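You operate a simulated robot arm through the tools that you are given. There is no shell and no other tool.

You are at the controls of a simulated robot arm. One attempt, no reset.

JOB
Move the white plug to the socket by the yellow switch and blank off the socket it left.
Fine: the red switch goes off before the plug moves, the purple blank block closes its socket, the yellow switch goes on last; the socket that stays empty stays off.

The check looks at the end state, three seconds after you hand in, the way a careful person would. Anything else that was tipped, shoved, dropped, spilled or broken makes it a failure.

ROBOT AND FRAMES
A 7-joint arm with a three-finger gripper, fixed in place. Base frame: the origin is on the floor under the middle of its stand, x ahead of it, y to its left, z up. Lengths are in mm, angles in degrees, forces in N, time in s.
It reaches about 1342 mm from its shoulder. Its first joint turns from -166.0 to 166.0 degrees. Payload 2.69 kg.
The TCP is the grasp point between the finger pads, 30 mm short of the fingertips. In the tool frame z runs along the fingers and y along their closing line. The gripper opens to 128 mm; its body begins 117 mm behind the TCP.
Orientation is that of the tool frame in the base frame, as a unit quaternion [x, y, z, w]. With the fingers straight down and closing along the base's y, the tool's x points along the base's -x, its y along +y and its z along -z.

CONTROLS
- The arm moves only by the tool drive_tool. Its argument "moves" is a list of rows, each a list of 7 numbers: the finger opening in mm, from 0 to 128, then the shift along the tool's x, y, z in mm, then the turn, a rotation vector about the tool's x, y, z in degrees. In form: [[grip, x, y, z, wx, wy, wz], ...]. A call has 1 to 20 rows; each row is the pose to reach, as a shift and turn from the pose commanded when the call began, along the tool's axes at that moment. Each row takes 0.2 s and may step no farther than 50 mm and 8.6 degrees from the row before; otherwise, or with a gripper value out of range, the whole call is refused. A pose out of reach is approached as far as the arm can. The call stops where the force on the tool passes 90 N (or 10 N more than at its start, if that is more) or the arm is blocked; 0.2 s more then pass. Each finger travels about 127 mm/s and halts on what it meets, pressing with about 26 N; the grip force reading is that of the motor and also rises with nothing between the fingers. The clock runs only during rows and for 0.2 s after the last one: add rows that repeat a pose to give the fingers time. The reply holds the time, the measured pose of the TCP, the force on the tool along the base axes, the opening and the grip force, in the units named above and with some noise, with the torque about the TCP (base axes, N m) and any sound that the robot's microphone picked up.
- Cameras (640 x 400 px; columns grow to the right, rows downward): "scene" is fixed at [405.9, -647.5, 1461.1]; the picture's right is [0.99, -0.13, 0.00], its down [-0.03, -0.26, -0.96] and it looks along [0.12, 0.96, -0.26] (base axes); focal length 352 px, centre (320, 200). "wrist" rides on the gripper at [58, 54, -131] in the tool frame; the picture's right is [-0.68, 0.74, 0.00], its down [-0.62, -0.57, -0.55] and it looks along [-0.40, -0.37, 0.84] (tool axes); focal length 234 px, centre (320, 200). There is no depth. A picture from a camera that has moved, and an enlarged one, comes with that camera's place and axes in the base frame and with its lens. The place of the scene camera against the robot may be out by one fixed shift of up to 18 mm in any direction.
- get_image(camera): a new picture of that camera. No time passes.
- slide_trunk(by): moves the trunk up (or, below 0, down) by that many mm; the arm rides with it, the base frame stays. It gives what a move gives, with no picture.
- enlarge(camera, box): a new picture of the part [left, top, right, bottom] of that camera's present view, enlarged. No time passes.
- hand_in(): hands the job in; it is judged then, once.

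Nothing tells you positions but the pictures and the camera data. Unless the task says otherwise, let go and move clear before handing in.

The tools are called after "Call:" as name(argument=value, ...) on one line, values as JSON. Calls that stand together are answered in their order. drive_tool: Moves the arm, as the interface text tells. Its arguments: {"type":"object","properties":{"moves":{"type":"array","items":{"type":"array","items":{"type":"number"}}}},"required":["moves"]} The other tools are called the same way: slide_trunk (by) moves the trunk up or down; get_image (camera) takes a picture; enlarge (camera, box) takes an enlarged picture of a part of a camera's view; hand_in () hands the job in.

At the start:

```text
t: 0.0
ee_pos: [458.6, 514.4, 1147.1]
tool_rot: [0.001, 1.0, 0.001, 0.0]
wrist_force: [0.0, 0.2, -0.5]
torque: [-0.01, 0.03, 0.0]
opening: 128.3
gripper_force: 0.2
trunk travel left (down, up): [-150.0, 200.0]
```

scene: 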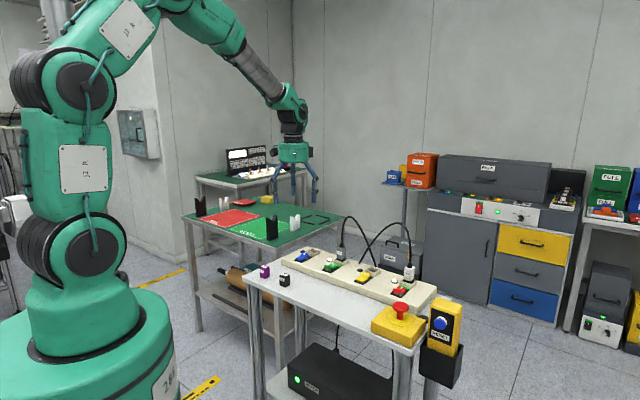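
wrist: 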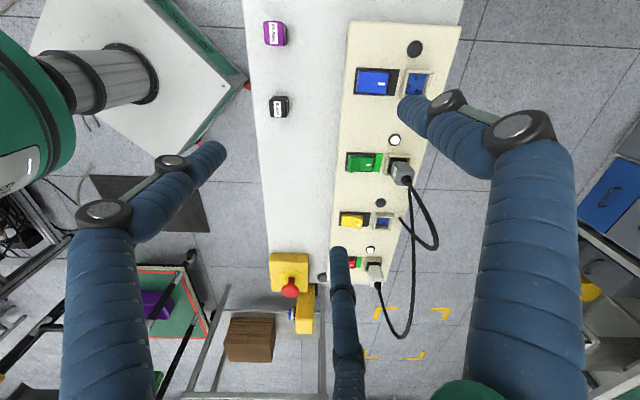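

I see a power strip with four switches (blue, green, yellow, red), and sockets beside each; the white plug looks to be in the red-switch socket and a grey plug in the green one. I will zoom in before moving anything.

Call:
enlarge(camera="scene", box=[240, 220, 440, 345])

Call:
enlarge(camera="wrist", box=[230, 0, 470, 150])

Call:
enlarge(camera="wrist", box=[230, 140, 470, 290])

```text
3.20 times, centred on (340, 282) of scene
camera zoom: at [405.9, -647.5, 1461.1], right [0.99, -0.13, 0.0], down [-0.03, -0.26, -0.96], along [0.12, 0.96, -0.26], focal length 1125 px, centre (256, -64)
```

zoom: 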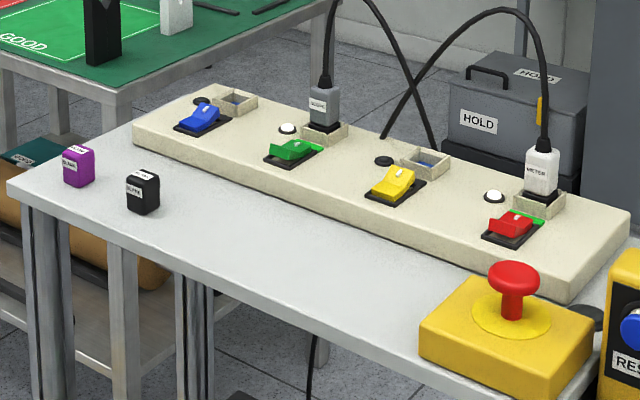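

```text
2.67 times, centred on (350, 75) of wrist
camera zoom: at [400.8, 567.6, 1277.8], right [0.68, 0.74, 0.0], down [0.62, -0.57, 0.55], along [0.4, -0.37, -0.84], focal length 624 px, centre (240, 533)
```

zoom: 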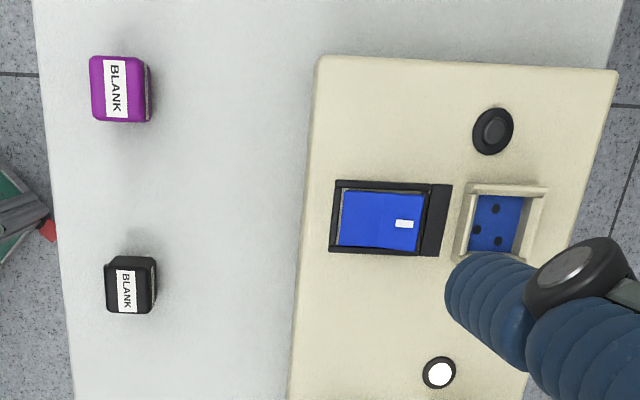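

```text
2.67 times, centred on (350, 215) of wrist
camera zoom: at [400.8, 567.6, 1277.8], right [0.68, 0.74, 0.0], down [0.62, -0.57, 0.55], along [0.4, -0.37, -0.84], focal length 624 px, centre (240, 160)
```

zoom: 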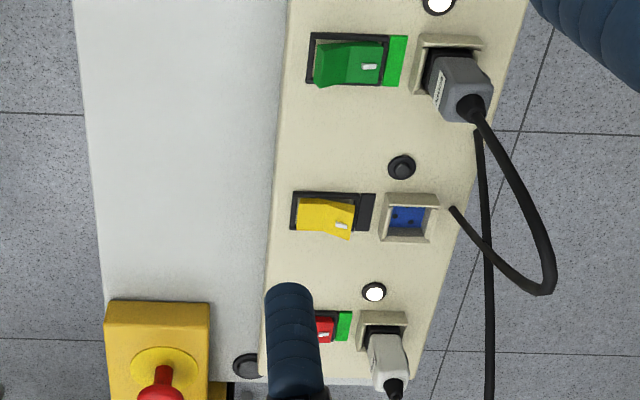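

I take the board to run diagonally (about 45° in the base frame) with sockets roughly 133 mm apart and tops near z≈880. The white plug is in the red-switch socket and the purple and black blanks stand on the table. First I close the fingers in the air to learn the shape of the closed gripper.

Call:
drive_tool(moves=[[60, 0, 0, 0, 0, 0, 0], [0, 0, 0, 0, 0, 0, 0], [0, 0, 0, 0, 0, 0, 0], [0, 0, 0, 0, 0, 0, 0], [0, 0, 0, 0, 0, 0, 0], [0, 0, 0, 0, 0, 0, 0]])

Call:
get_image(camera="wrist")

Call:
enlarge(camera="scene", box=[220, 100, 380, 220])

```text
t: 1.4
ee_pos: [459.5, 514.3, 1146.6]
tool_rot: [0.0, 1.0, 0.0, 0.001]
wrist_force: [0.4, -0.4, -0.1]
torque: [-0.03, 0.01, -0.01]
opening: 2.2
gripper_force: 26.5
trunk travel left (down, up): [-150.0, 200.0]
```

```text
taken
camera wrist: at [400.8, 567.6, 1277.8], right [0.68, 0.74, 0.0], down [0.62, -0.57, 0.55], along [0.4, -0.37, -0.84], focal length 234 px, centre (320, 200)
```

wrist: 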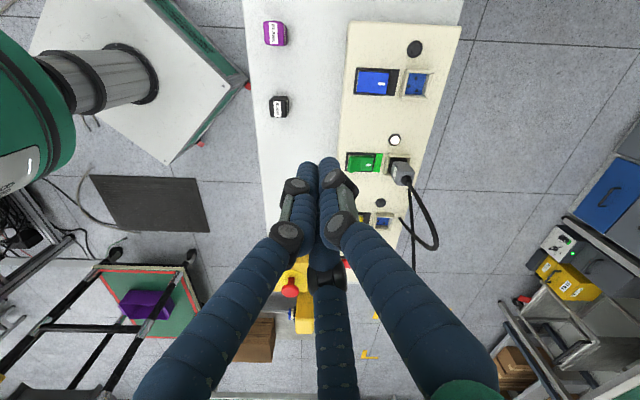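

```text
3.33 times, centred on (300, 160) of scene
camera zoom: at [405.9, -647.5, 1461.1], right [0.99, -0.13, 0.0], down [-0.03, -0.26, -0.96], along [0.12, 0.96, -0.26], focal length 1172 px, centre (387, 333)
```

zoom: 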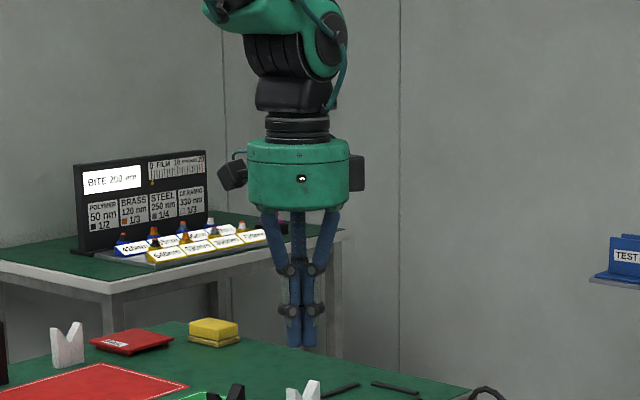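

The three fingers close radially: one from +y and two from the -y/±x sides. I want a closer look at the closed tips and at the board parts now uncovered.

Call:
enlarge(camera="wrist", box=[250, 130, 410, 250])

Call:
enlarge(camera="wrist", box=[330, 10, 470, 110])

Call:
enlarge(camera="scene", box=[350, 240, 450, 302])

Call:
enlarge(camera="scene", box=[280, 235, 380, 297])

```text
3.33 times, centred on (330, 190) of wrist
camera zoom: at [400.8, 567.6, 1277.8], right [0.68, 0.74, 0.0], down [0.62, -0.57, 0.55], along [0.4, -0.37, -0.84], focal length 781 px, centre (287, 233)
```

zoom: 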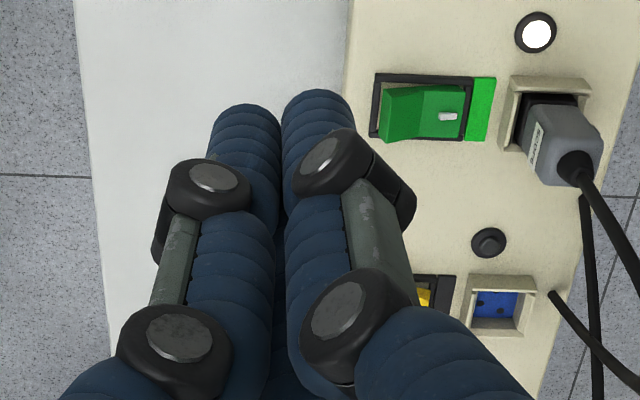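

```text
4.00 times, centred on (400, 60) of wrist
camera zoom: at [400.8, 567.6, 1277.8], right [0.68, 0.74, 0.0], down [0.62, -0.57, 0.55], along [0.4, -0.37, -0.84], focal length 937 px, centre (0, 760)
```

zoom: 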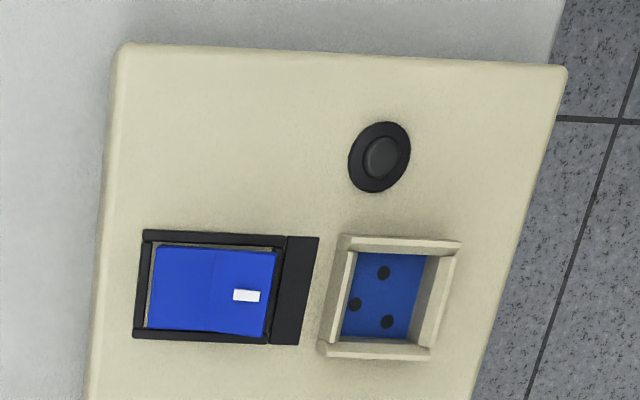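

```text
6.40 times, centred on (400, 271) of scene
camera zoom: at [405.9, -647.5, 1461.1], right [0.99, -0.13, 0.0], down [-0.03, -0.26, -0.96], along [0.12, 0.96, -0.26], focal length 2250 px, centre (-192, -254)
```

zoom: 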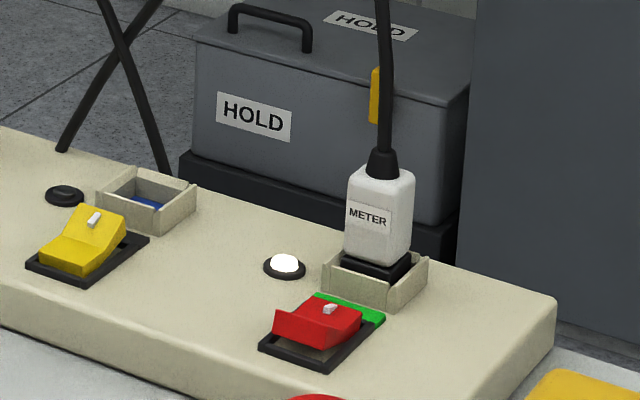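

```text
6.40 times, centred on (330, 266) of scene
camera zoom: at [405.9, -647.5, 1461.1], right [0.99, -0.13, 0.0], down [-0.03, -0.26, -0.96], along [0.12, 0.96, -0.26], focal length 2250 px, centre (256, -222)
```

zoom: 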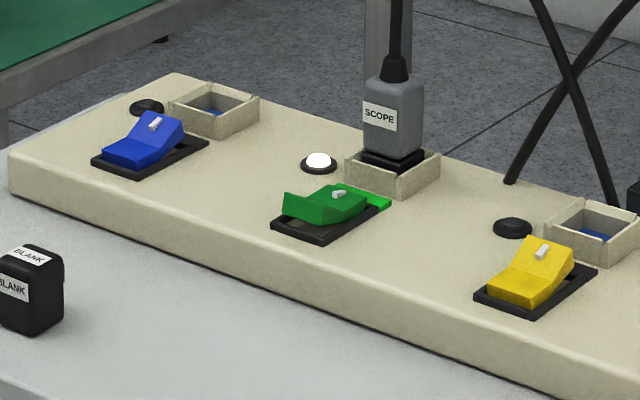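

Rockers: red and green are ON (socket-side half pressed, green mark showing), and blue and yellow are OFF. To turn red off I press its front half, away from the socket. I'll move above the front-right part of the board, yawed 45° to line up with it, and look again.

Call:
drive_tool(moves=[[0, -38, -24, 0, 0, 0, -5], [0, -76, -48, 0, 0, 0, -10], [0, -114, -71, 0, 0, 0, -15], [0, -152, -95, 0, 0, 0, -20], [0, -190, -119, 0, 0, 0, -25], [0, -228, -143, 0, 0, 0, -30], [0, -266, -166, 0, 0, 0, -35], [0, -304, -190, 0, 0, 0, -40], [0, -341, -214, 0, 0, 0, -45], [0, -341, -214, 0, 0, 0, -45]])

Call:
get_image(camera="wrist")

Call:
get_image(camera="scene")

```text
t: 3.6
ee_pos: [802.5, 298.4, 1145.0]
tool_rot: [-0.383, 0.924, 0.001, 0.001]
wrist_force: [1.8, -0.6, 0.4]
torque: [0.06, 0.05, -0.02]
opening: 2.0
gripper_force: 25.7
trunk travel left (down, up): [-150.0, 200.0]
```

```text
taken
camera wrist: at [723.3, 294.9, 1278.0], right [-0.04, 1.0, 0.0], down [0.84, 0.04, 0.55], along [0.55, 0.02, -0.84], focal length 234 px, centre (320, 200)
```

wrist: 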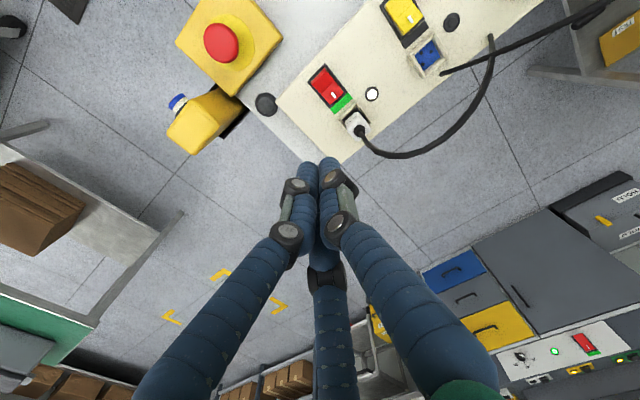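

```text
taken
```

scene: 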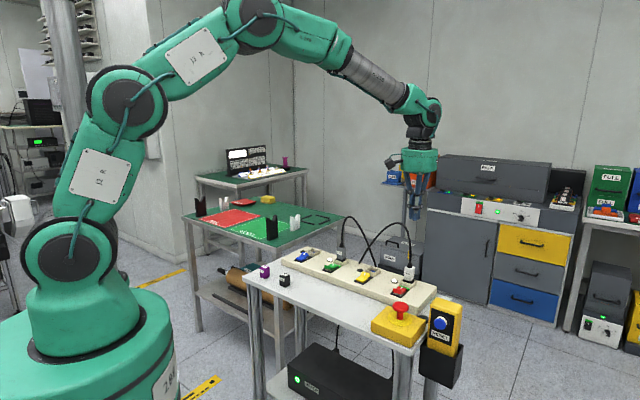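

The view of the red and yellow stations is clear now; the white plug is at the red socket. I'll enlarge for measurements.

Call:
enlarge(camera="wrist", box=[280, 40, 400, 160])

Call:
enlarge(camera="wrist", box=[360, 0, 520, 100])

```text
3.33 times, centred on (340, 100) of wrist
camera zoom: at [723.3, 294.9, 1278.0], right [-0.04, 1.0, 0.0], down [0.84, 0.04, 0.55], along [0.55, 0.02, -0.84], focal length 781 px, centre (253, 533)
```

zoom: 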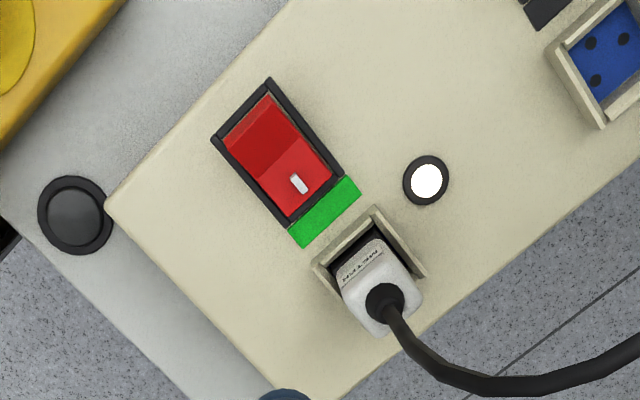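

```text
4.00 times, centred on (440, 50) of wrist
camera zoom: at [723.3, 294.9, 1278.0], right [-0.04, 1.0, 0.0], down [0.84, 0.04, 0.55], along [0.55, 0.02, -0.84], focal length 937 px, centre (-160, 800)
```

zoom: 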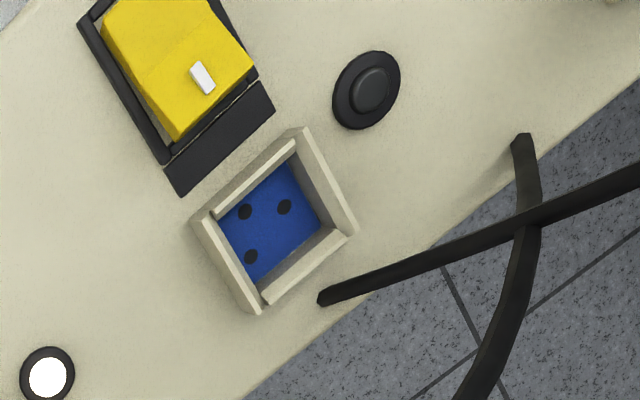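

Triangulating two views: yellow socket centre ≈ (727.5, 454), red socket (white plug) ≈ (823.5, 358), socket rim z≈879, board top z≈862, and red switch centre ≈ (776.5, 309.6) with its length across the board. Next I hover with closed fingers over the front half of the red rocker.

Call:
drive_tool(moves=[[0, 24, 26.8, 0, 0, 0, 0], [0, 24, 26.8, 45, 0, 0, 0], [0, 24, 26.8, 90, 0, 0, 0], [0, 24, 26.8, 135, 0, 0, 0], [0, 24, 26.8, 175, 0, 0, 0], [0, 24, 26.8, 210, 0, 0, 0], [0, 24, 26.8, 210, 0, 0, 0]])

Call:
get_image(camera="wrist")

Call:
enlarge(camera="scene", box=[340, 210, 460, 310])

```text
t: 5.2
ee_pos: [765.1, 302.8, 933.5]
tool_rot: [-0.383, 0.924, 0.001, 0.0]
wrist_force: [0.4, -0.1, 0.2]
torque: [-0.01, 0.04, -0.02]
opening: 2.1
gripper_force: 26.3
trunk travel left (down, up): [-150.0, 200.0]
```

```text
taken
camera wrist: at [685.7, 298.4, 1066.0], right [-0.04, 1.0, 0.0], down [0.84, 0.04, 0.55], along [0.55, 0.02, -0.84], focal length 234 px, centre (320, 200)
```

wrist: 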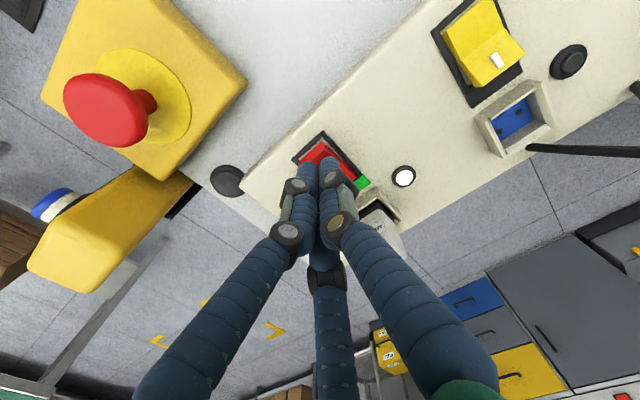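

```text
4.00 times, centred on (400, 260) of scene
camera zoom: at [405.9, -647.5, 1461.1], right [0.99, -0.13, 0.0], down [-0.03, -0.26, -0.96], along [0.12, 0.96, -0.26], focal length 1406 px, centre (0, -40)
```

zoom: 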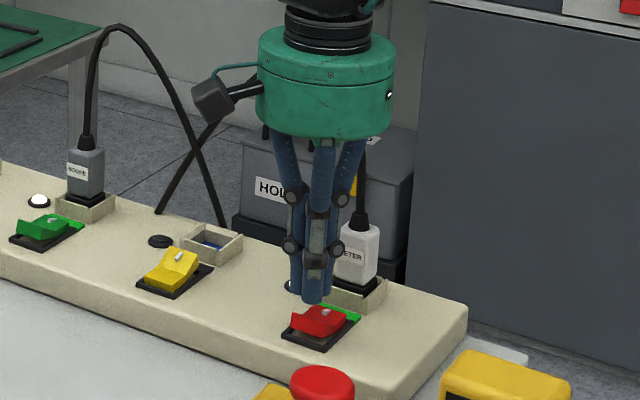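

The fingertips are hovering at about z≈905 over the red rocker. I'll enlarge the wrist view to check the alignment before pressing.

Call:
enlarge(camera="wrist", box=[270, 110, 410, 220])

Call:
enlarge(camera="scene", box=[400, 265, 450, 305])

```text
3.64 times, centred on (340, 165) of wrist
camera zoom: at [685.7, 298.4, 1066.0], right [-0.04, 1.0, 0.0], down [0.84, 0.04, 0.55], along [0.55, 0.02, -0.84], focal length 852 px, centre (247, 327)
```

zoom: 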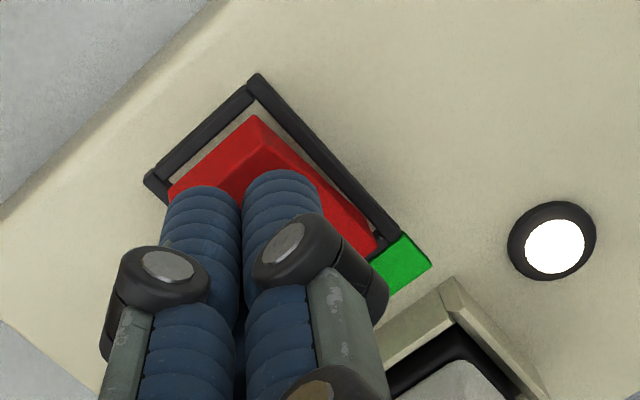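

```text
10.00 times, centred on (425, 285) of scene
camera zoom: at [405.9, -647.5, 1461.1], right [0.99, -0.13, 0.0], down [-0.03, -0.26, -0.96], along [0.12, 0.96, -0.26], focal length 3516 px, centre (-730, -650)
```

zoom: 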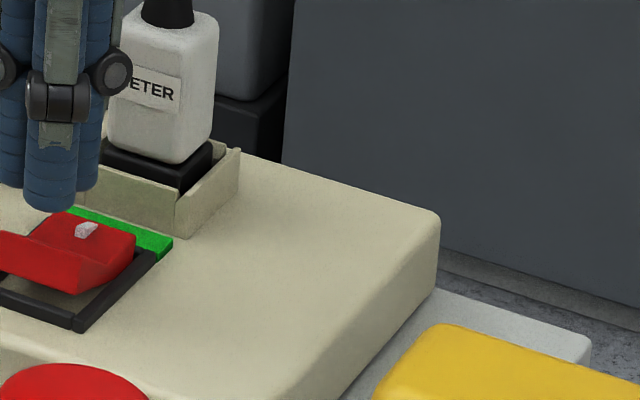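

Alignment looks right: the tips will land on the raised front half. I'll press down in small steps and watch the force and sound.

Call:
drive_tool(moves=[[0, 0, -2, 8, 0, 0, 0], [0, 0, -2, 14, 0, 0, 0], [0, 0, -2, 18, 0, 0, 0], [0, 0, -2, 21, 0, 0, 0], [0, 0, -2, 24, 0, 0, 0], [0, 0, -2, 27, 0, 0, 0]])

Call:
enlarge(camera="scene", box=[380, 255, 440, 305])

Call:
enlarge(camera="wrist", box=[270, 110, 410, 220])

```text
t: 6.6
ee_pos: [766.8, 300.3, 911.8]
tool_rot: [-0.383, 0.924, -0.001, 0.002]
wrist_force: [-8.4, -1.3, 21.5]
torque: [0.02, -0.04, -0.02]
opening: 6.0
gripper_force: 32.0
trunk travel left (down, up): [-150.0, 200.0]
heard: click
```

```text
8.00 times, centred on (410, 280) of scene
camera zoom: at [405.9, -647.5, 1461.1], right [0.99, -0.13, 0.0], down [-0.03, -0.26, -0.96], along [0.12, 0.96, -0.26], focal length 2813 px, centre (-400, -440)
```

zoom: 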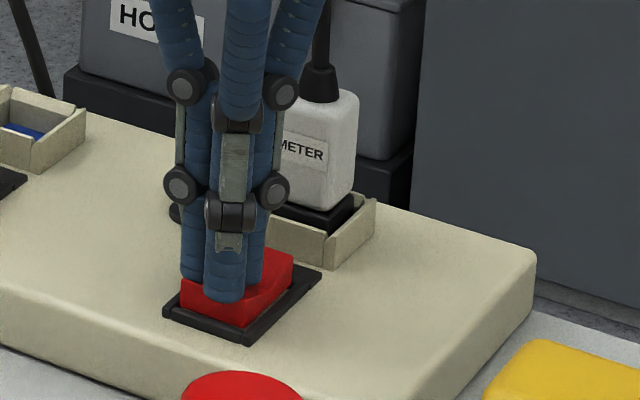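

```text
3.64 times, centred on (340, 165) of wrist
camera zoom: at [686.1, 296.8, 1043.5], right [-0.04, 1.0, 0.0], down [0.83, 0.03, 0.55], along [0.55, 0.02, -0.83], focal length 852 px, centre (247, 327)
```

zoom: 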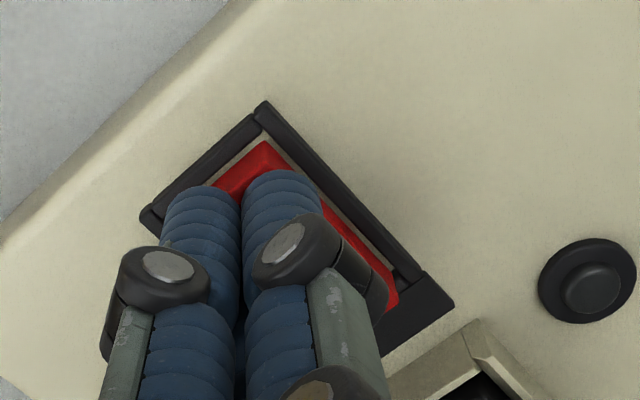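

A click was heard, the red lamp went out and the green mark disappeared, so the red switch is off. Next I lift and move to a viewpoint for measuring the white plug.

Call:
drive_tool(moves=[[0, 0, 0, -40, 0, 0, 0], [0, 0, 0, -80, 0, 0, 0], [0, -15, -14, -120, 0, 0, 0], [0, -35, -32, -150, 0, 0, 0], [0, -55, -50, -159, 0, 0, 0], [0, -74.7, -68, -159, 0, 0, 0], [0, -74.7, -68, -159, 0, 0, 0]])

Call:
get_image(camera="wrist")

Call:
enlarge(camera="wrist", box=[330, 30, 450, 130])

Call:
enlarge(camera="scene", box=[370, 240, 450, 300])

```text
t: 8.2
ee_pos: [866.6, 306.4, 1068.2]
tool_rot: [-0.383, 0.924, 0.0, 0.001]
wrist_force: [0.0, -0.3, -0.5]
torque: [0.02, 0.02, -0.01]
opening: 1.8
gripper_force: 31.9
trunk travel left (down, up): [-150.0, 200.0]
```

```text
taken
camera wrist: at [787.6, 302.2, 1199.8], right [-0.04, 1.0, 0.0], down [0.84, 0.04, 0.55], along [0.55, 0.02, -0.84], focal length 234 px, centre (320, 200)
```

wrist: 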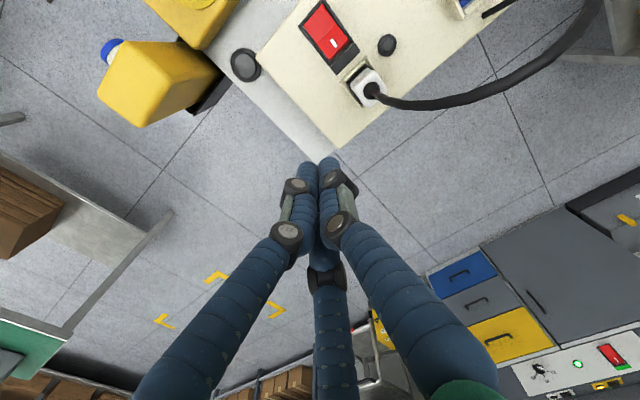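

```text
4.00 times, centred on (390, 80) of wrist
camera zoom: at [787.6, 302.2, 1199.8], right [-0.04, 1.0, 0.0], down [0.84, 0.04, 0.55], along [0.55, 0.02, -0.84], focal length 937 px, centre (40, 680)
```

zoom: 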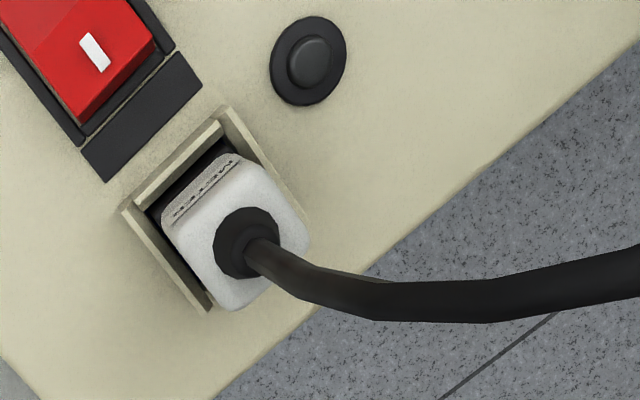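

```text
6.67 times, centred on (410, 270) of scene
camera zoom: at [405.9, -647.5, 1461.1], right [0.99, -0.13, 0.0], down [-0.03, -0.26, -0.96], along [0.12, 0.96, -0.26], focal length 2344 px, centre (-280, -267)
```

zoom: 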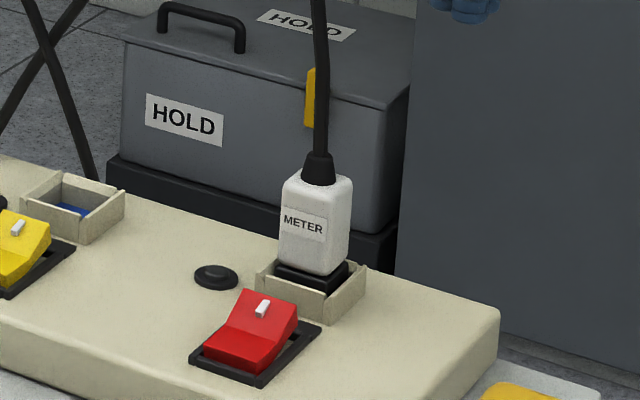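

The plug is ≈26 mm square, centred near (824, 357.5), with body z≈882–922. Its cord rises about 85 mm and then bends toward the yellow side, so I'll turn the hand so that the single finger is on the far (+u) side and the gap between the other two faces the cord. First I rotate in place.

Call:
drive_tool(moves=[[0, 0, 0, -10, 0, 0, 8.5], [0, 0, 0, -20, 0, 0, 17], [0, 0, 0, -30, 0, 0, 25.5], [0, 0, 0, -40, 0, 0, 34], [0, 0, 0, -40, 0, 0, 42.5], [0, 0, 0, -40, 0, 0, 51], [0, 0, 0, -40, 0, 0, 59.5], [0, 0, 0, -40, 0, 0, 68], [0, 0, 0, -40, 0, 0, 76.5], [0, 0, 0, -40, 0, 0, 85], [0, 0, 0, -40, 0, 0, 93.5], [0, 0, 0, -40, 0, 0, 102], [0, 0, 0, -40, 0, 0, 110.5], [0, 0, 0, -40, 0, 0, 119], [0, 0, 0, -40, 0, 0, 127.5], [0, 0, 0, -40, 0, 0, 136], [30, 0, 0, -40, 0, 0, 144.5], [60, 0, 0, -40, 0, 0, 153], [60, 0, 0, -40, 0, 0, 161.5], [60, 0, 0, -40, 0, 0, 170]])

Call:
get_image(camera="wrist")

Call:
get_image(camera="scene")

```text
t: 12.4
ee_pos: [867.5, 304.7, 1108.4]
tool_rot: [0.888, 0.46, -0.001, 0.0]
wrist_force: [0.6, 0.0, -0.4]
torque: [-0.02, 0.02, -0.01]
opening: 60.4
gripper_force: 0.0
trunk travel left (down, up): [-150.0, 200.0]
```

```text
taken
camera wrist: at [944.4, 322.2, 1239.9], right [0.21, -0.98, 0.0], down [-0.82, -0.18, 0.55], along [-0.54, -0.12, -0.84], focal length 234 px, centre (320, 200)
```

wrist: 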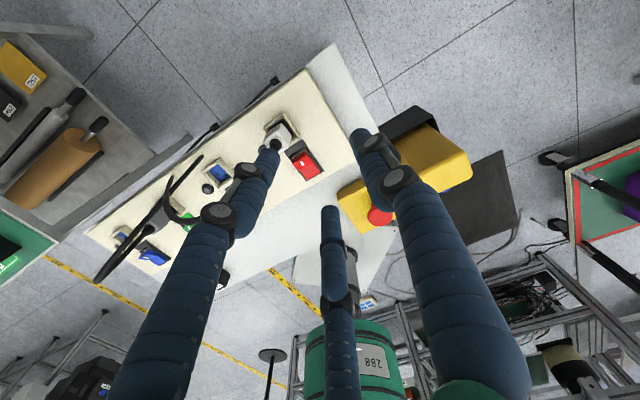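

```text
taken
```

scene: 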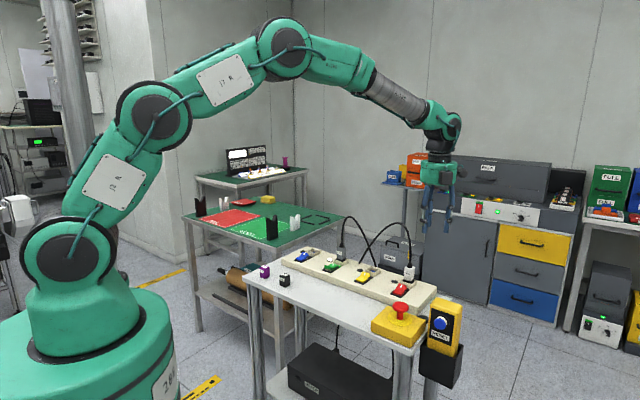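

The rotation worked. Now I finish the yaw, rise a little, and centre over the plug, still above the cord's arc.

Call:
drive_tool(moves=[[60, 0, 0, -26, 0, 0, 5], [60, 5, -20, -26, 0, 0, 10], [60, 12, -43, -26, 0, 0, 10], [60, 17.5, -64.4, -26, 0, 0, 10], [60, 17.5, -64.4, -26, 0, 0, 10], [60, 17.5, -64.4, -26, 0, 0, 10]])

Call:
get_image(camera="wrist")

Call:
enlarge(camera="scene", box=[330, 180, 470, 300])

```text
t: 13.8
ee_pos: [824.4, 357.4, 1133.5]
tool_rot: [0.924, 0.383, 0.0, -0.001]
wrist_force: [1.0, -0.6, -0.4]
torque: [0.01, 0.01, 0.01]
opening: 60.1
gripper_force: 0.1
trunk travel left (down, up): [-150.0, 200.0]
```

```text
taken
camera wrist: at [903.8, 360.0, 1265.9], right [0.04, -1.0, 0.0], down [-0.84, -0.04, 0.55], along [-0.55, -0.02, -0.84], focal length 234 px, centre (320, 200)
```

wrist: 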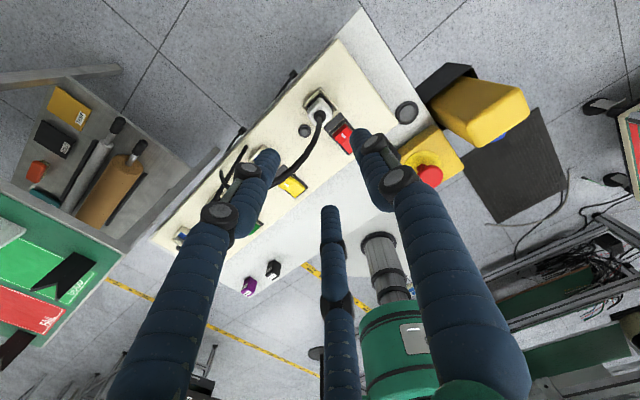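

```text
3.33 times, centred on (400, 240) of scene
camera zoom: at [405.9, -647.5, 1461.1], right [0.99, -0.13, 0.0], down [-0.03, -0.26, -0.96], along [0.12, 0.96, -0.26], focal length 1172 px, centre (53, 67)
```

zoom: 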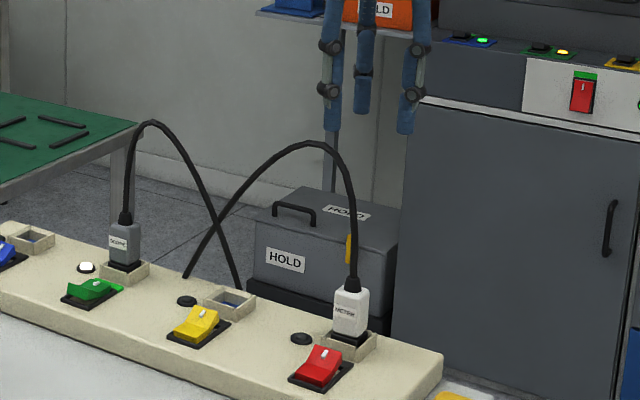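

Now centred above the plug, with the cord falling between the two rear fingers. I'll descend part-way and check.

Call:
drive_tool(moves=[[60, 0, 0, 25, 0, 0, 0], [60, 0, 0, 50, 0, 0, 0], [60, 0, 0, 75, 0, 0, 0], [60, 0, 0, 100, 0, 0, 0], [60, 0, 0, 125, 0, 0, 0], [60, 0, 0, 145, 0, 0, 0], [60, 0, 0, 145, 0, 0, 0]])

Call:
get_image(camera="wrist")

Call:
enlarge(camera="scene", box=[330, 200, 470, 305])

```text
t: 15.4
ee_pos: [824.0, 356.6, 988.0]
tool_rot: [0.924, 0.383, 0.0, 0.0]
wrist_force: [0.3, -0.4, -0.1]
torque: [-0.02, 0.02, 0.0]
opening: 60.1
gripper_force: 0.1
trunk travel left (down, up): [-150.0, 200.0]
```

```text
taken
camera wrist: at [903.1, 359.9, 1120.8], right [0.04, -1.0, 0.0], down [-0.84, -0.04, 0.55], along [-0.55, -0.02, -0.84], focal length 234 px, centre (320, 200)
```

wrist: 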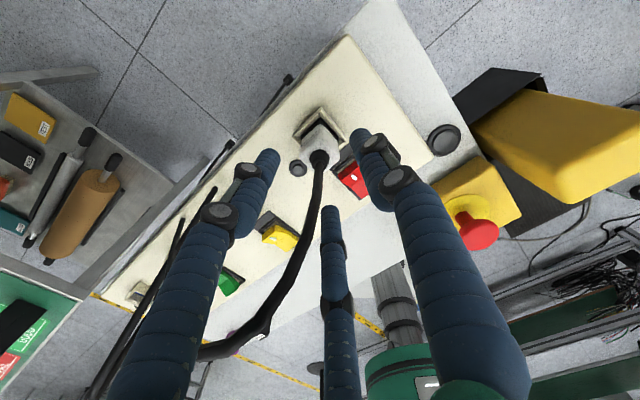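

```text
3.81 times, centred on (400, 252) of scene
camera zoom: at [405.9, -647.5, 1461.1], right [0.99, -0.13, 0.0], down [-0.03, -0.26, -0.96], along [0.12, 0.96, -0.26], focal length 1340 px, centre (15, 0)
```

zoom: 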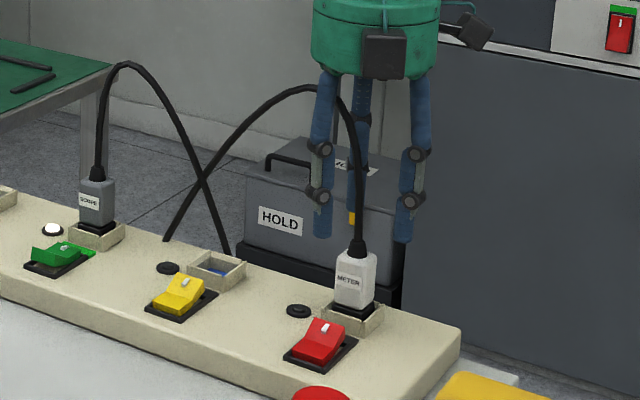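

Cord is passing between the two rear fingers as planned. Close-up of the plug relative to the fingers.

Call:
enlarge(camera="wrist", box=[240, 90, 400, 220])

```text
3.08 times, centred on (320, 155) of wrist
camera zoom: at [903.1, 359.9, 1120.8], right [0.04, -1.0, 0.0], down [-0.84, -0.04, 0.55], along [-0.55, -0.02, -0.84], focal length 720 px, centre (320, 338)
```

zoom: 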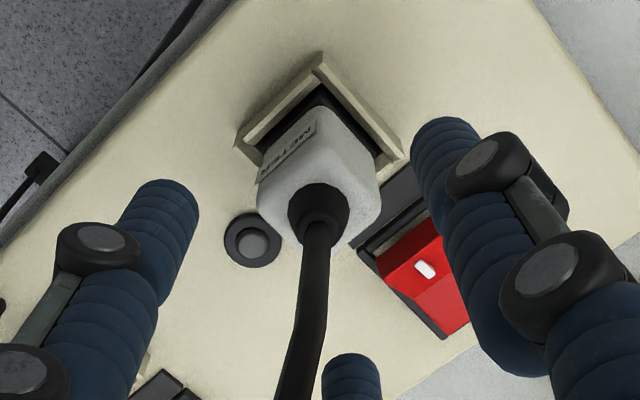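

The plug is centred under the hand. Descending to grasp height, with the tips staying just above the socket rim.

Call:
drive_tool(moves=[[60, 0, 0, 20, 0, 0, 0], [60, 0, 0, 40, 0, 0, 0], [60, 0, 0, 55, 0, 0, 0], [60, 0, 0, 68, 0, 0, 0], [60, 0, 0, 68, 0, 0, 0], [60, 0, 0, 68, 0, 0, 0]])

Call:
enlarge(camera="wrist", box=[220, 90, 420, 230])

Call:
enlarge(camera="scene", box=[360, 210, 450, 300])

```text
t: 16.8
ee_pos: [824.3, 356.9, 919.3]
tool_rot: [0.924, 0.383, 0.0, 0.0]
wrist_force: [-0.3, 0.4, 0.4]
torque: [-0.03, 0.0, 0.03]
opening: 60.2
gripper_force: 0.1
trunk travel left (down, up): [-150.0, 200.0]
```

```text
2.86 times, centred on (320, 160) of wrist
camera zoom: at [902.9, 359.4, 1052.2], right [0.04, -1.0, 0.0], down [-0.84, -0.04, 0.55], along [-0.55, -0.02, -0.84], focal length 669 px, centre (320, 314)
```

zoom: 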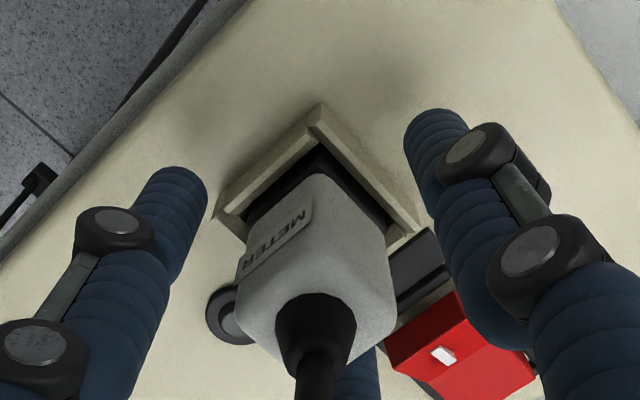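

```text
4.44 times, centred on (405, 255) of scene
camera zoom: at [405.9, -647.5, 1461.1], right [0.99, -0.13, 0.0], down [-0.03, -0.26, -0.96], along [0.12, 0.96, -0.26], focal length 1563 px, centre (-58, -44)
```

zoom: 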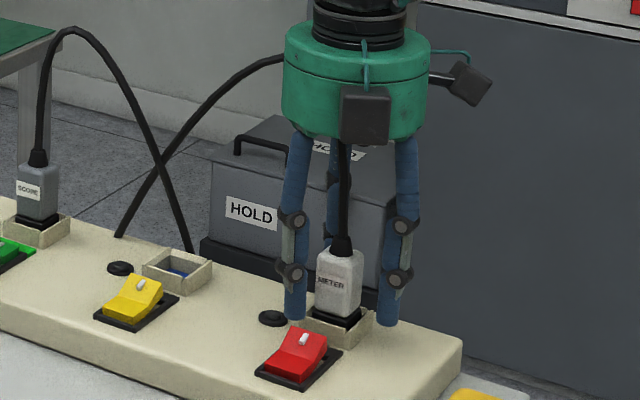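

The tips are at about z≈890, with the plug well centred between the three fingers and no contact. I'll lower 6 mm more and close on the plug.

Call:
drive_tool(moves=[[60, 0, 0, 6, 0, 0, 0], [50, 0, 0, 6, 0, 0, 0], [40, 0, 0, 6, 0, 0, 0], [30, 0, 0, 6, 0, 0, 0], [20, 0, 0, 6, 0, 0, 0], [10, 0, 0, 6, 0, 0, 0], [10, 0, 0, 6, 0, 0, 0], [10, 0, 0, 6, 0, 0, 0]])

Call:
enlarge(camera="wrist", box=[220, 90, 420, 230])

Call:
enlarge(camera="scene", box=[380, 240, 440, 300])

```text
t: 18.6
ee_pos: [825.4, 356.7, 914.4]
tool_rot: [0.924, 0.383, 0.0, 0.0]
wrist_force: [0.4, 6.1, -0.1]
torque: [0.2, -0.03, -0.06]
opening: 49.1
gripper_force: 26.2
trunk travel left (down, up): [-150.0, 200.0]
```

```text
2.86 times, centred on (320, 160) of wrist
camera zoom: at [902.9, 360.2, 1047.0], right [0.04, -1.0, 0.0], down [-0.84, -0.04, 0.55], along [-0.55, -0.02, -0.84], focal length 669 px, centre (320, 314)
```

zoom: 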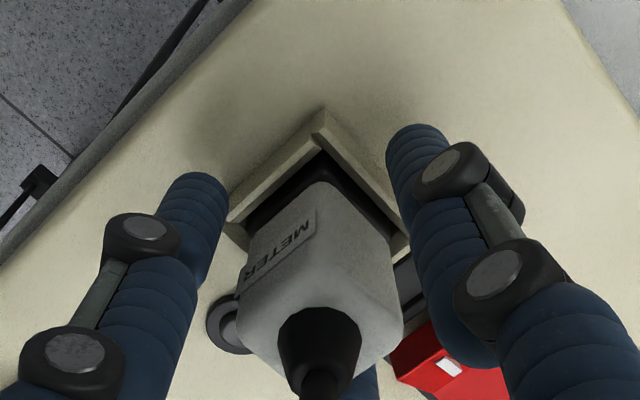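

```text
6.67 times, centred on (410, 270) of scene
camera zoom: at [405.9, -647.5, 1461.1], right [0.99, -0.13, 0.0], down [-0.03, -0.26, -0.96], along [0.12, 0.96, -0.26], focal length 2344 px, centre (-280, -267)
```

zoom: 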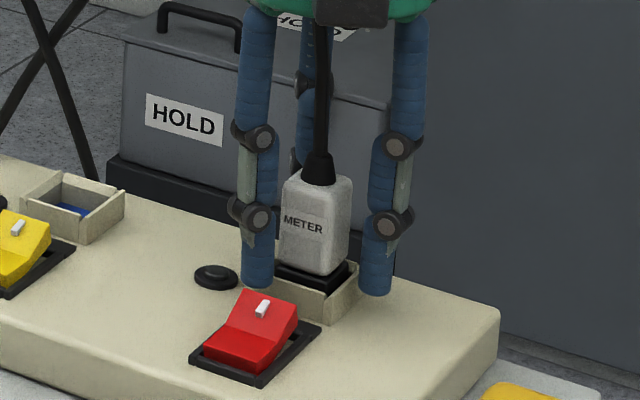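

The fingers stopped at an opening of 49 with a sideways reaction of about 6 N toward +y, so the rear finger tip is probably catching the socket rim's corner rather than the plug. I'll reopen, raise 7 mm and close again.

Call:
drive_tool(moves=[[60, 0, 0, 0, 0, 0, 0], [60, 0, 0, -4, 0, 0, 0], [60, 0, 0, -7, 0, 0, 0], [50, 0, 0, -7, 0, 0, 0], [40, 0, 0, -7, 0, 0, 0], [30, 0, 0, -7, 0, 0, 0], [20, 0, 0, -7, 0, 0, 0], [10, 0, 0, -7, 0, 0, 0], [10, 0, 0, -7, 0, 0, 0]])

Call:
enlarge(camera="wrist", box=[220, 90, 420, 230])

Call:
enlarge(camera="scene", box=[380, 240, 440, 300])

```text
t: 20.6
ee_pos: [824.6, 356.7, 921.1]
tool_rot: [0.924, 0.382, 0.0, 0.0]
wrist_force: [0.0, 0.2, -0.2]
torque: [0.0, -0.01, 0.0]
opening: 32.9
gripper_force: 17.3
trunk travel left (down, up): [-150.0, 200.0]
```

```text
2.86 times, centred on (320, 160) of wrist
camera zoom: at [902.9, 359.8, 1053.7], right [0.04, -1.0, 0.0], down [-0.84, -0.04, 0.55], along [-0.55, -0.02, -0.84], focal length 669 px, centre (320, 314)
```

zoom: 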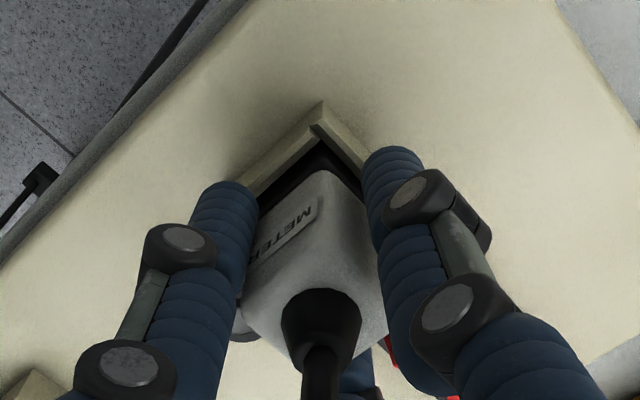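

```text
6.67 times, centred on (410, 270) of scene
camera zoom: at [405.9, -647.5, 1461.1], right [0.99, -0.13, 0.0], down [-0.03, -0.26, -0.96], along [0.12, 0.96, -0.26], focal length 2344 px, centre (-280, -267)
```

zoom: 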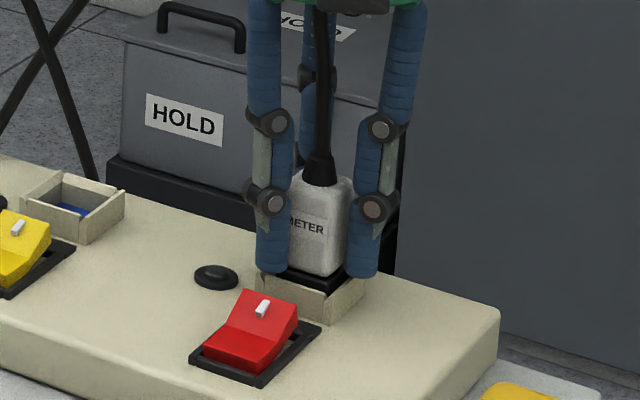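

Now gripped: opening ≈33, forces balanced. I'll let the grip build up, then lift gently straight up.

Call:
drive_tool(moves=[[0, 0, 0, 0, 0, 0, 0], [0, 0, 0, 0, 0, 0, 0], [0, 0, 0, -3, 0, 0, 0], [0, 0, 0, -6, 0, 0, 0], [0, 0, 0, -9, 0, 0, 0], [0, 0, 0, -12, 0, 0, 0], [0, 0, 0, -12, 0, 0, 0]])

Call:
enlarge(camera="scene", box=[380, 240, 440, 300])

Call:
enlarge(camera="wrist", box=[220, 90, 420, 230])

```text
t: 22.2
ee_pos: [824.9, 356.7, 934.4]
tool_rot: [0.924, 0.382, 0.0, 0.0]
wrist_force: [-0.7, 0.7, -0.5]
torque: [0.02, -0.03, 0.01]
opening: 32.7
gripper_force: 26.3
trunk travel left (down, up): [-150.0, 200.0]
```

```text
6.67 times, centred on (410, 270) of scene
camera zoom: at [405.9, -647.5, 1461.1], right [0.99, -0.13, 0.0], down [-0.03, -0.26, -0.96], along [0.12, 0.96, -0.26], focal length 2344 px, centre (-280, -267)
```

zoom: 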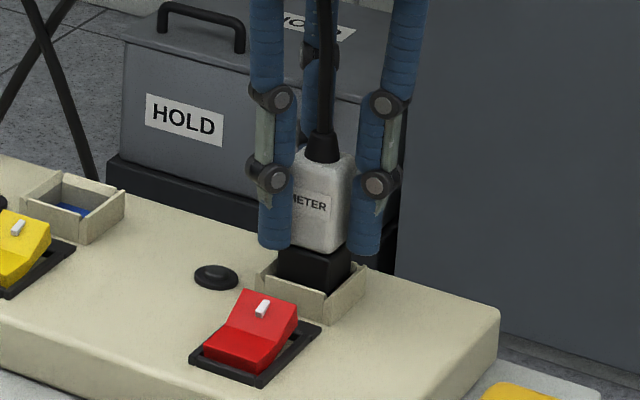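

```text
2.86 times, centred on (320, 160) of wrist
camera zoom: at [903.5, 360.1, 1065.9], right [0.04, -1.0, 0.0], down [-0.84, -0.04, 0.55], along [-0.55, -0.02, -0.84], focal length 669 px, centre (320, 314)
```

zoom: 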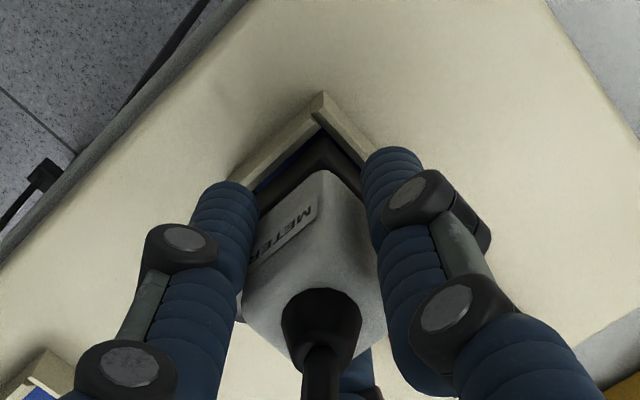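

The plug comes out cleanly and sits square in the grip. I'll lift to 50 mm above the seated height and take a reference picture over the red socket, to match when I reach the yellow socket.

Call:
drive_tool(moves=[[0, 0, 0, -8, 0, 0, 0], [0, 0, 0, -16, 0, 0, 0], [0, 0, 0, -24, 0, 0, 0], [0, 0, 0, -32, 0, 0, 0], [0, 0, 0, -38, 0, 0, 0], [0, 0, 0, -38, 0, 0, 0], [0, 0, 0, -38, 0, 0, 0]])

Call:
enlarge(camera="wrist", box=[240, 80, 400, 200])

Call:
enlarge(camera="scene", box=[370, 220, 440, 300])

Call:
get_image(camera="wrist")

```text
t: 23.8
ee_pos: [824.1, 357.5, 972.3]
tool_rot: [0.924, 0.383, 0.0, 0.0]
wrist_force: [-0.6, 0.4, -0.7]
torque: [0.01, 0.02, 0.0]
opening: 32.8
gripper_force: 25.9
trunk travel left (down, up): [-150.0, 200.0]
```

```text
3.33 times, centred on (320, 140) of wrist
camera zoom: at [903.0, 360.2, 1103.7], right [0.04, -1.0, 0.0], down [-0.84, -0.04, 0.55], along [-0.55, -0.02, -0.84], focal length 781 px, centre (320, 400)
```

zoom: 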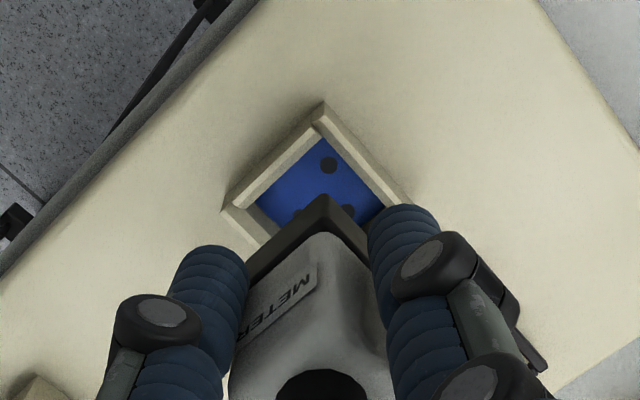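

```text
5.00 times, centred on (405, 260) of scene
camera zoom: at [405.9, -647.5, 1461.1], right [0.99, -0.13, 0.0], down [-0.03, -0.26, -0.96], along [0.12, 0.96, -0.26], focal length 1758 px, centre (-105, -100)
```

zoom: 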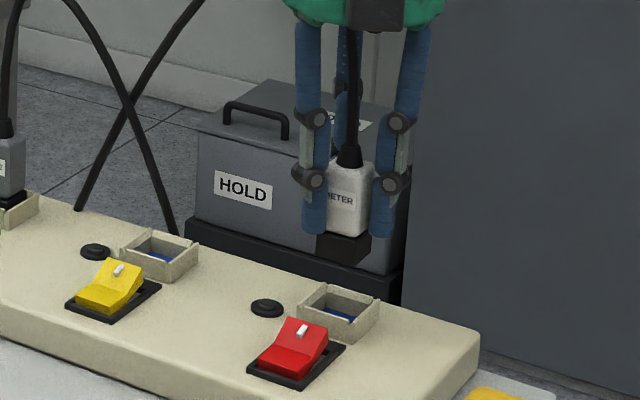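

```text
taken
camera wrist: at [903.0, 360.2, 1103.7], right [0.04, -1.0, 0.0], down [-0.84, -0.04, 0.55], along [-0.55, -0.02, -0.84], focal length 234 px, centre (320, 200)
```

wrist: 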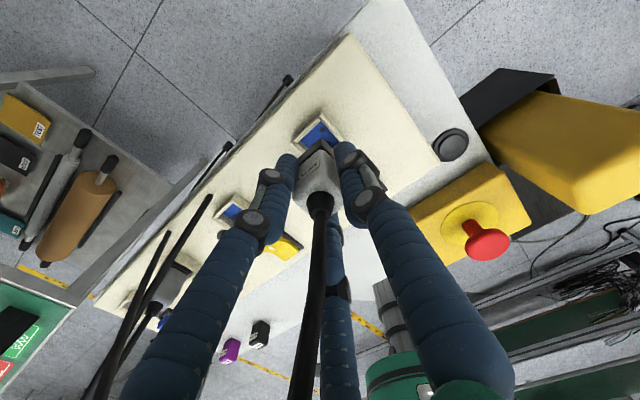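

The plug is out with its square black base clear of the socket. I'll translate about 135.6 mm along the board to above the yellow socket at the same height, then compare with the reference picture.

Call:
drive_tool(moves=[[0, 0, -15, 0, 0, 0, 0], [0, 0, -35, 0, 0, 0, 0], [0, 0, -55, 0, 0, 0, 0], [0, 0, -75, 0, 0, 0, 0], [0, 0, -95, 0, 0, 0, 0], [0, 0, -115, 0, 0, 0, 0], [0, -0.3, -128, 0, 0, 0, 0], [0, -0.3, -135.6, 0, 0, 0, 0], [0, -0.3, -135.6, 0, 0, 0, 0], [0, -0.3, -135.6, 0, 0, 0, 0]])

Call:
enlarge(camera="wrist", box=[240, 80, 400, 200])

Call:
enlarge(camera="scene", box=[300, 200, 440, 300])

```text
t: 26.0
ee_pos: [729.1, 450.5, 971.7]
tool_rot: [0.924, 0.382, -0.001, 0.0]
wrist_force: [0.4, 0.5, -1.0]
torque: [0.0, 0.03, 0.0]
opening: 32.9
gripper_force: 25.9
trunk travel left (down, up): [-150.0, 200.0]
```

```text
3.33 times, centred on (320, 140) of wrist
camera zoom: at [807.2, 454.8, 1103.8], right [0.04, -1.0, 0.0], down [-0.84, -0.04, 0.55], along [-0.55, -0.02, -0.84], focal length 781 px, centre (320, 400)
```

zoom: 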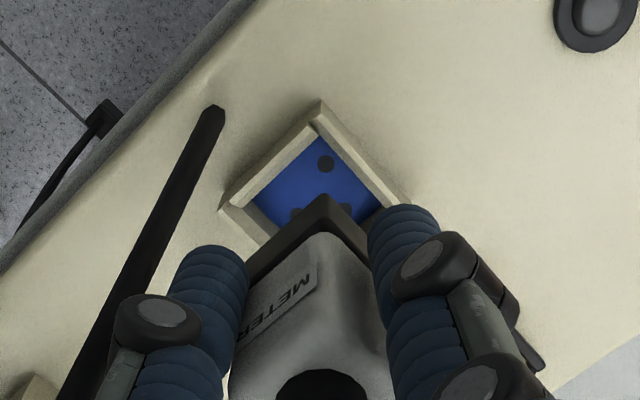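

```text
4.00 times, centred on (370, 250) of scene
camera zoom: at [405.9, -647.5, 1461.1], right [0.99, -0.13, 0.0], down [-0.03, -0.26, -0.96], along [0.12, 0.96, -0.26], focal length 1406 px, centre (120, 0)
```

zoom: 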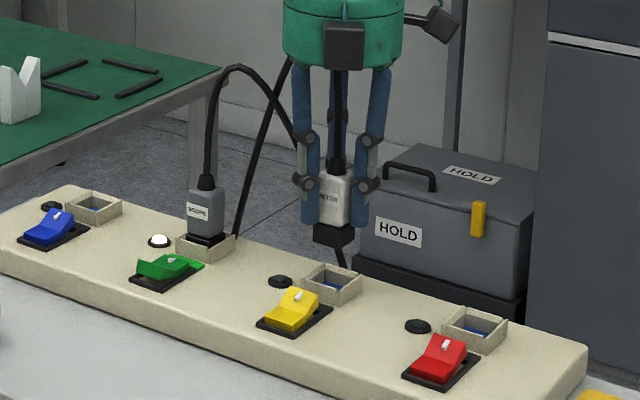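

The view over the yellow socket matches the reference to within about 2 px (~0.5 mm). I'll shift +0.7 mm across the board and lower to +25 mm, keeping the motion slow.

Call:
drive_tool(moves=[[0, 0.7, 0, 0, 0, 0, 0], [0, 0.7, 0, 0, 0, 0, 0], [0, 0.7, 0, 0, 0, 0, 0]])

Call:
enlarge(camera="wrist", box=[240, 80, 400, 200])

```text
t: 26.8
ee_pos: [728.4, 453.1, 971.2]
tool_rot: [0.924, 0.383, 0.0, 0.0]
wrist_force: [0.1, -0.2, -1.3]
torque: [0.01, -0.01, -0.02]
opening: 32.9
gripper_force: 26.0
trunk travel left (down, up): [-150.0, 200.0]
```

```text
3.33 times, centred on (320, 140) of wrist
camera zoom: at [807.5, 455.7, 1103.7], right [0.04, -1.0, 0.0], down [-0.84, -0.04, 0.55], along [-0.55, -0.02, -0.84], focal length 781 px, centre (320, 400)
```

zoom: 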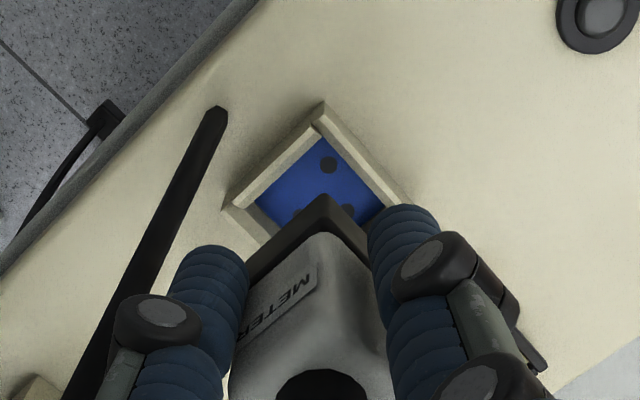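

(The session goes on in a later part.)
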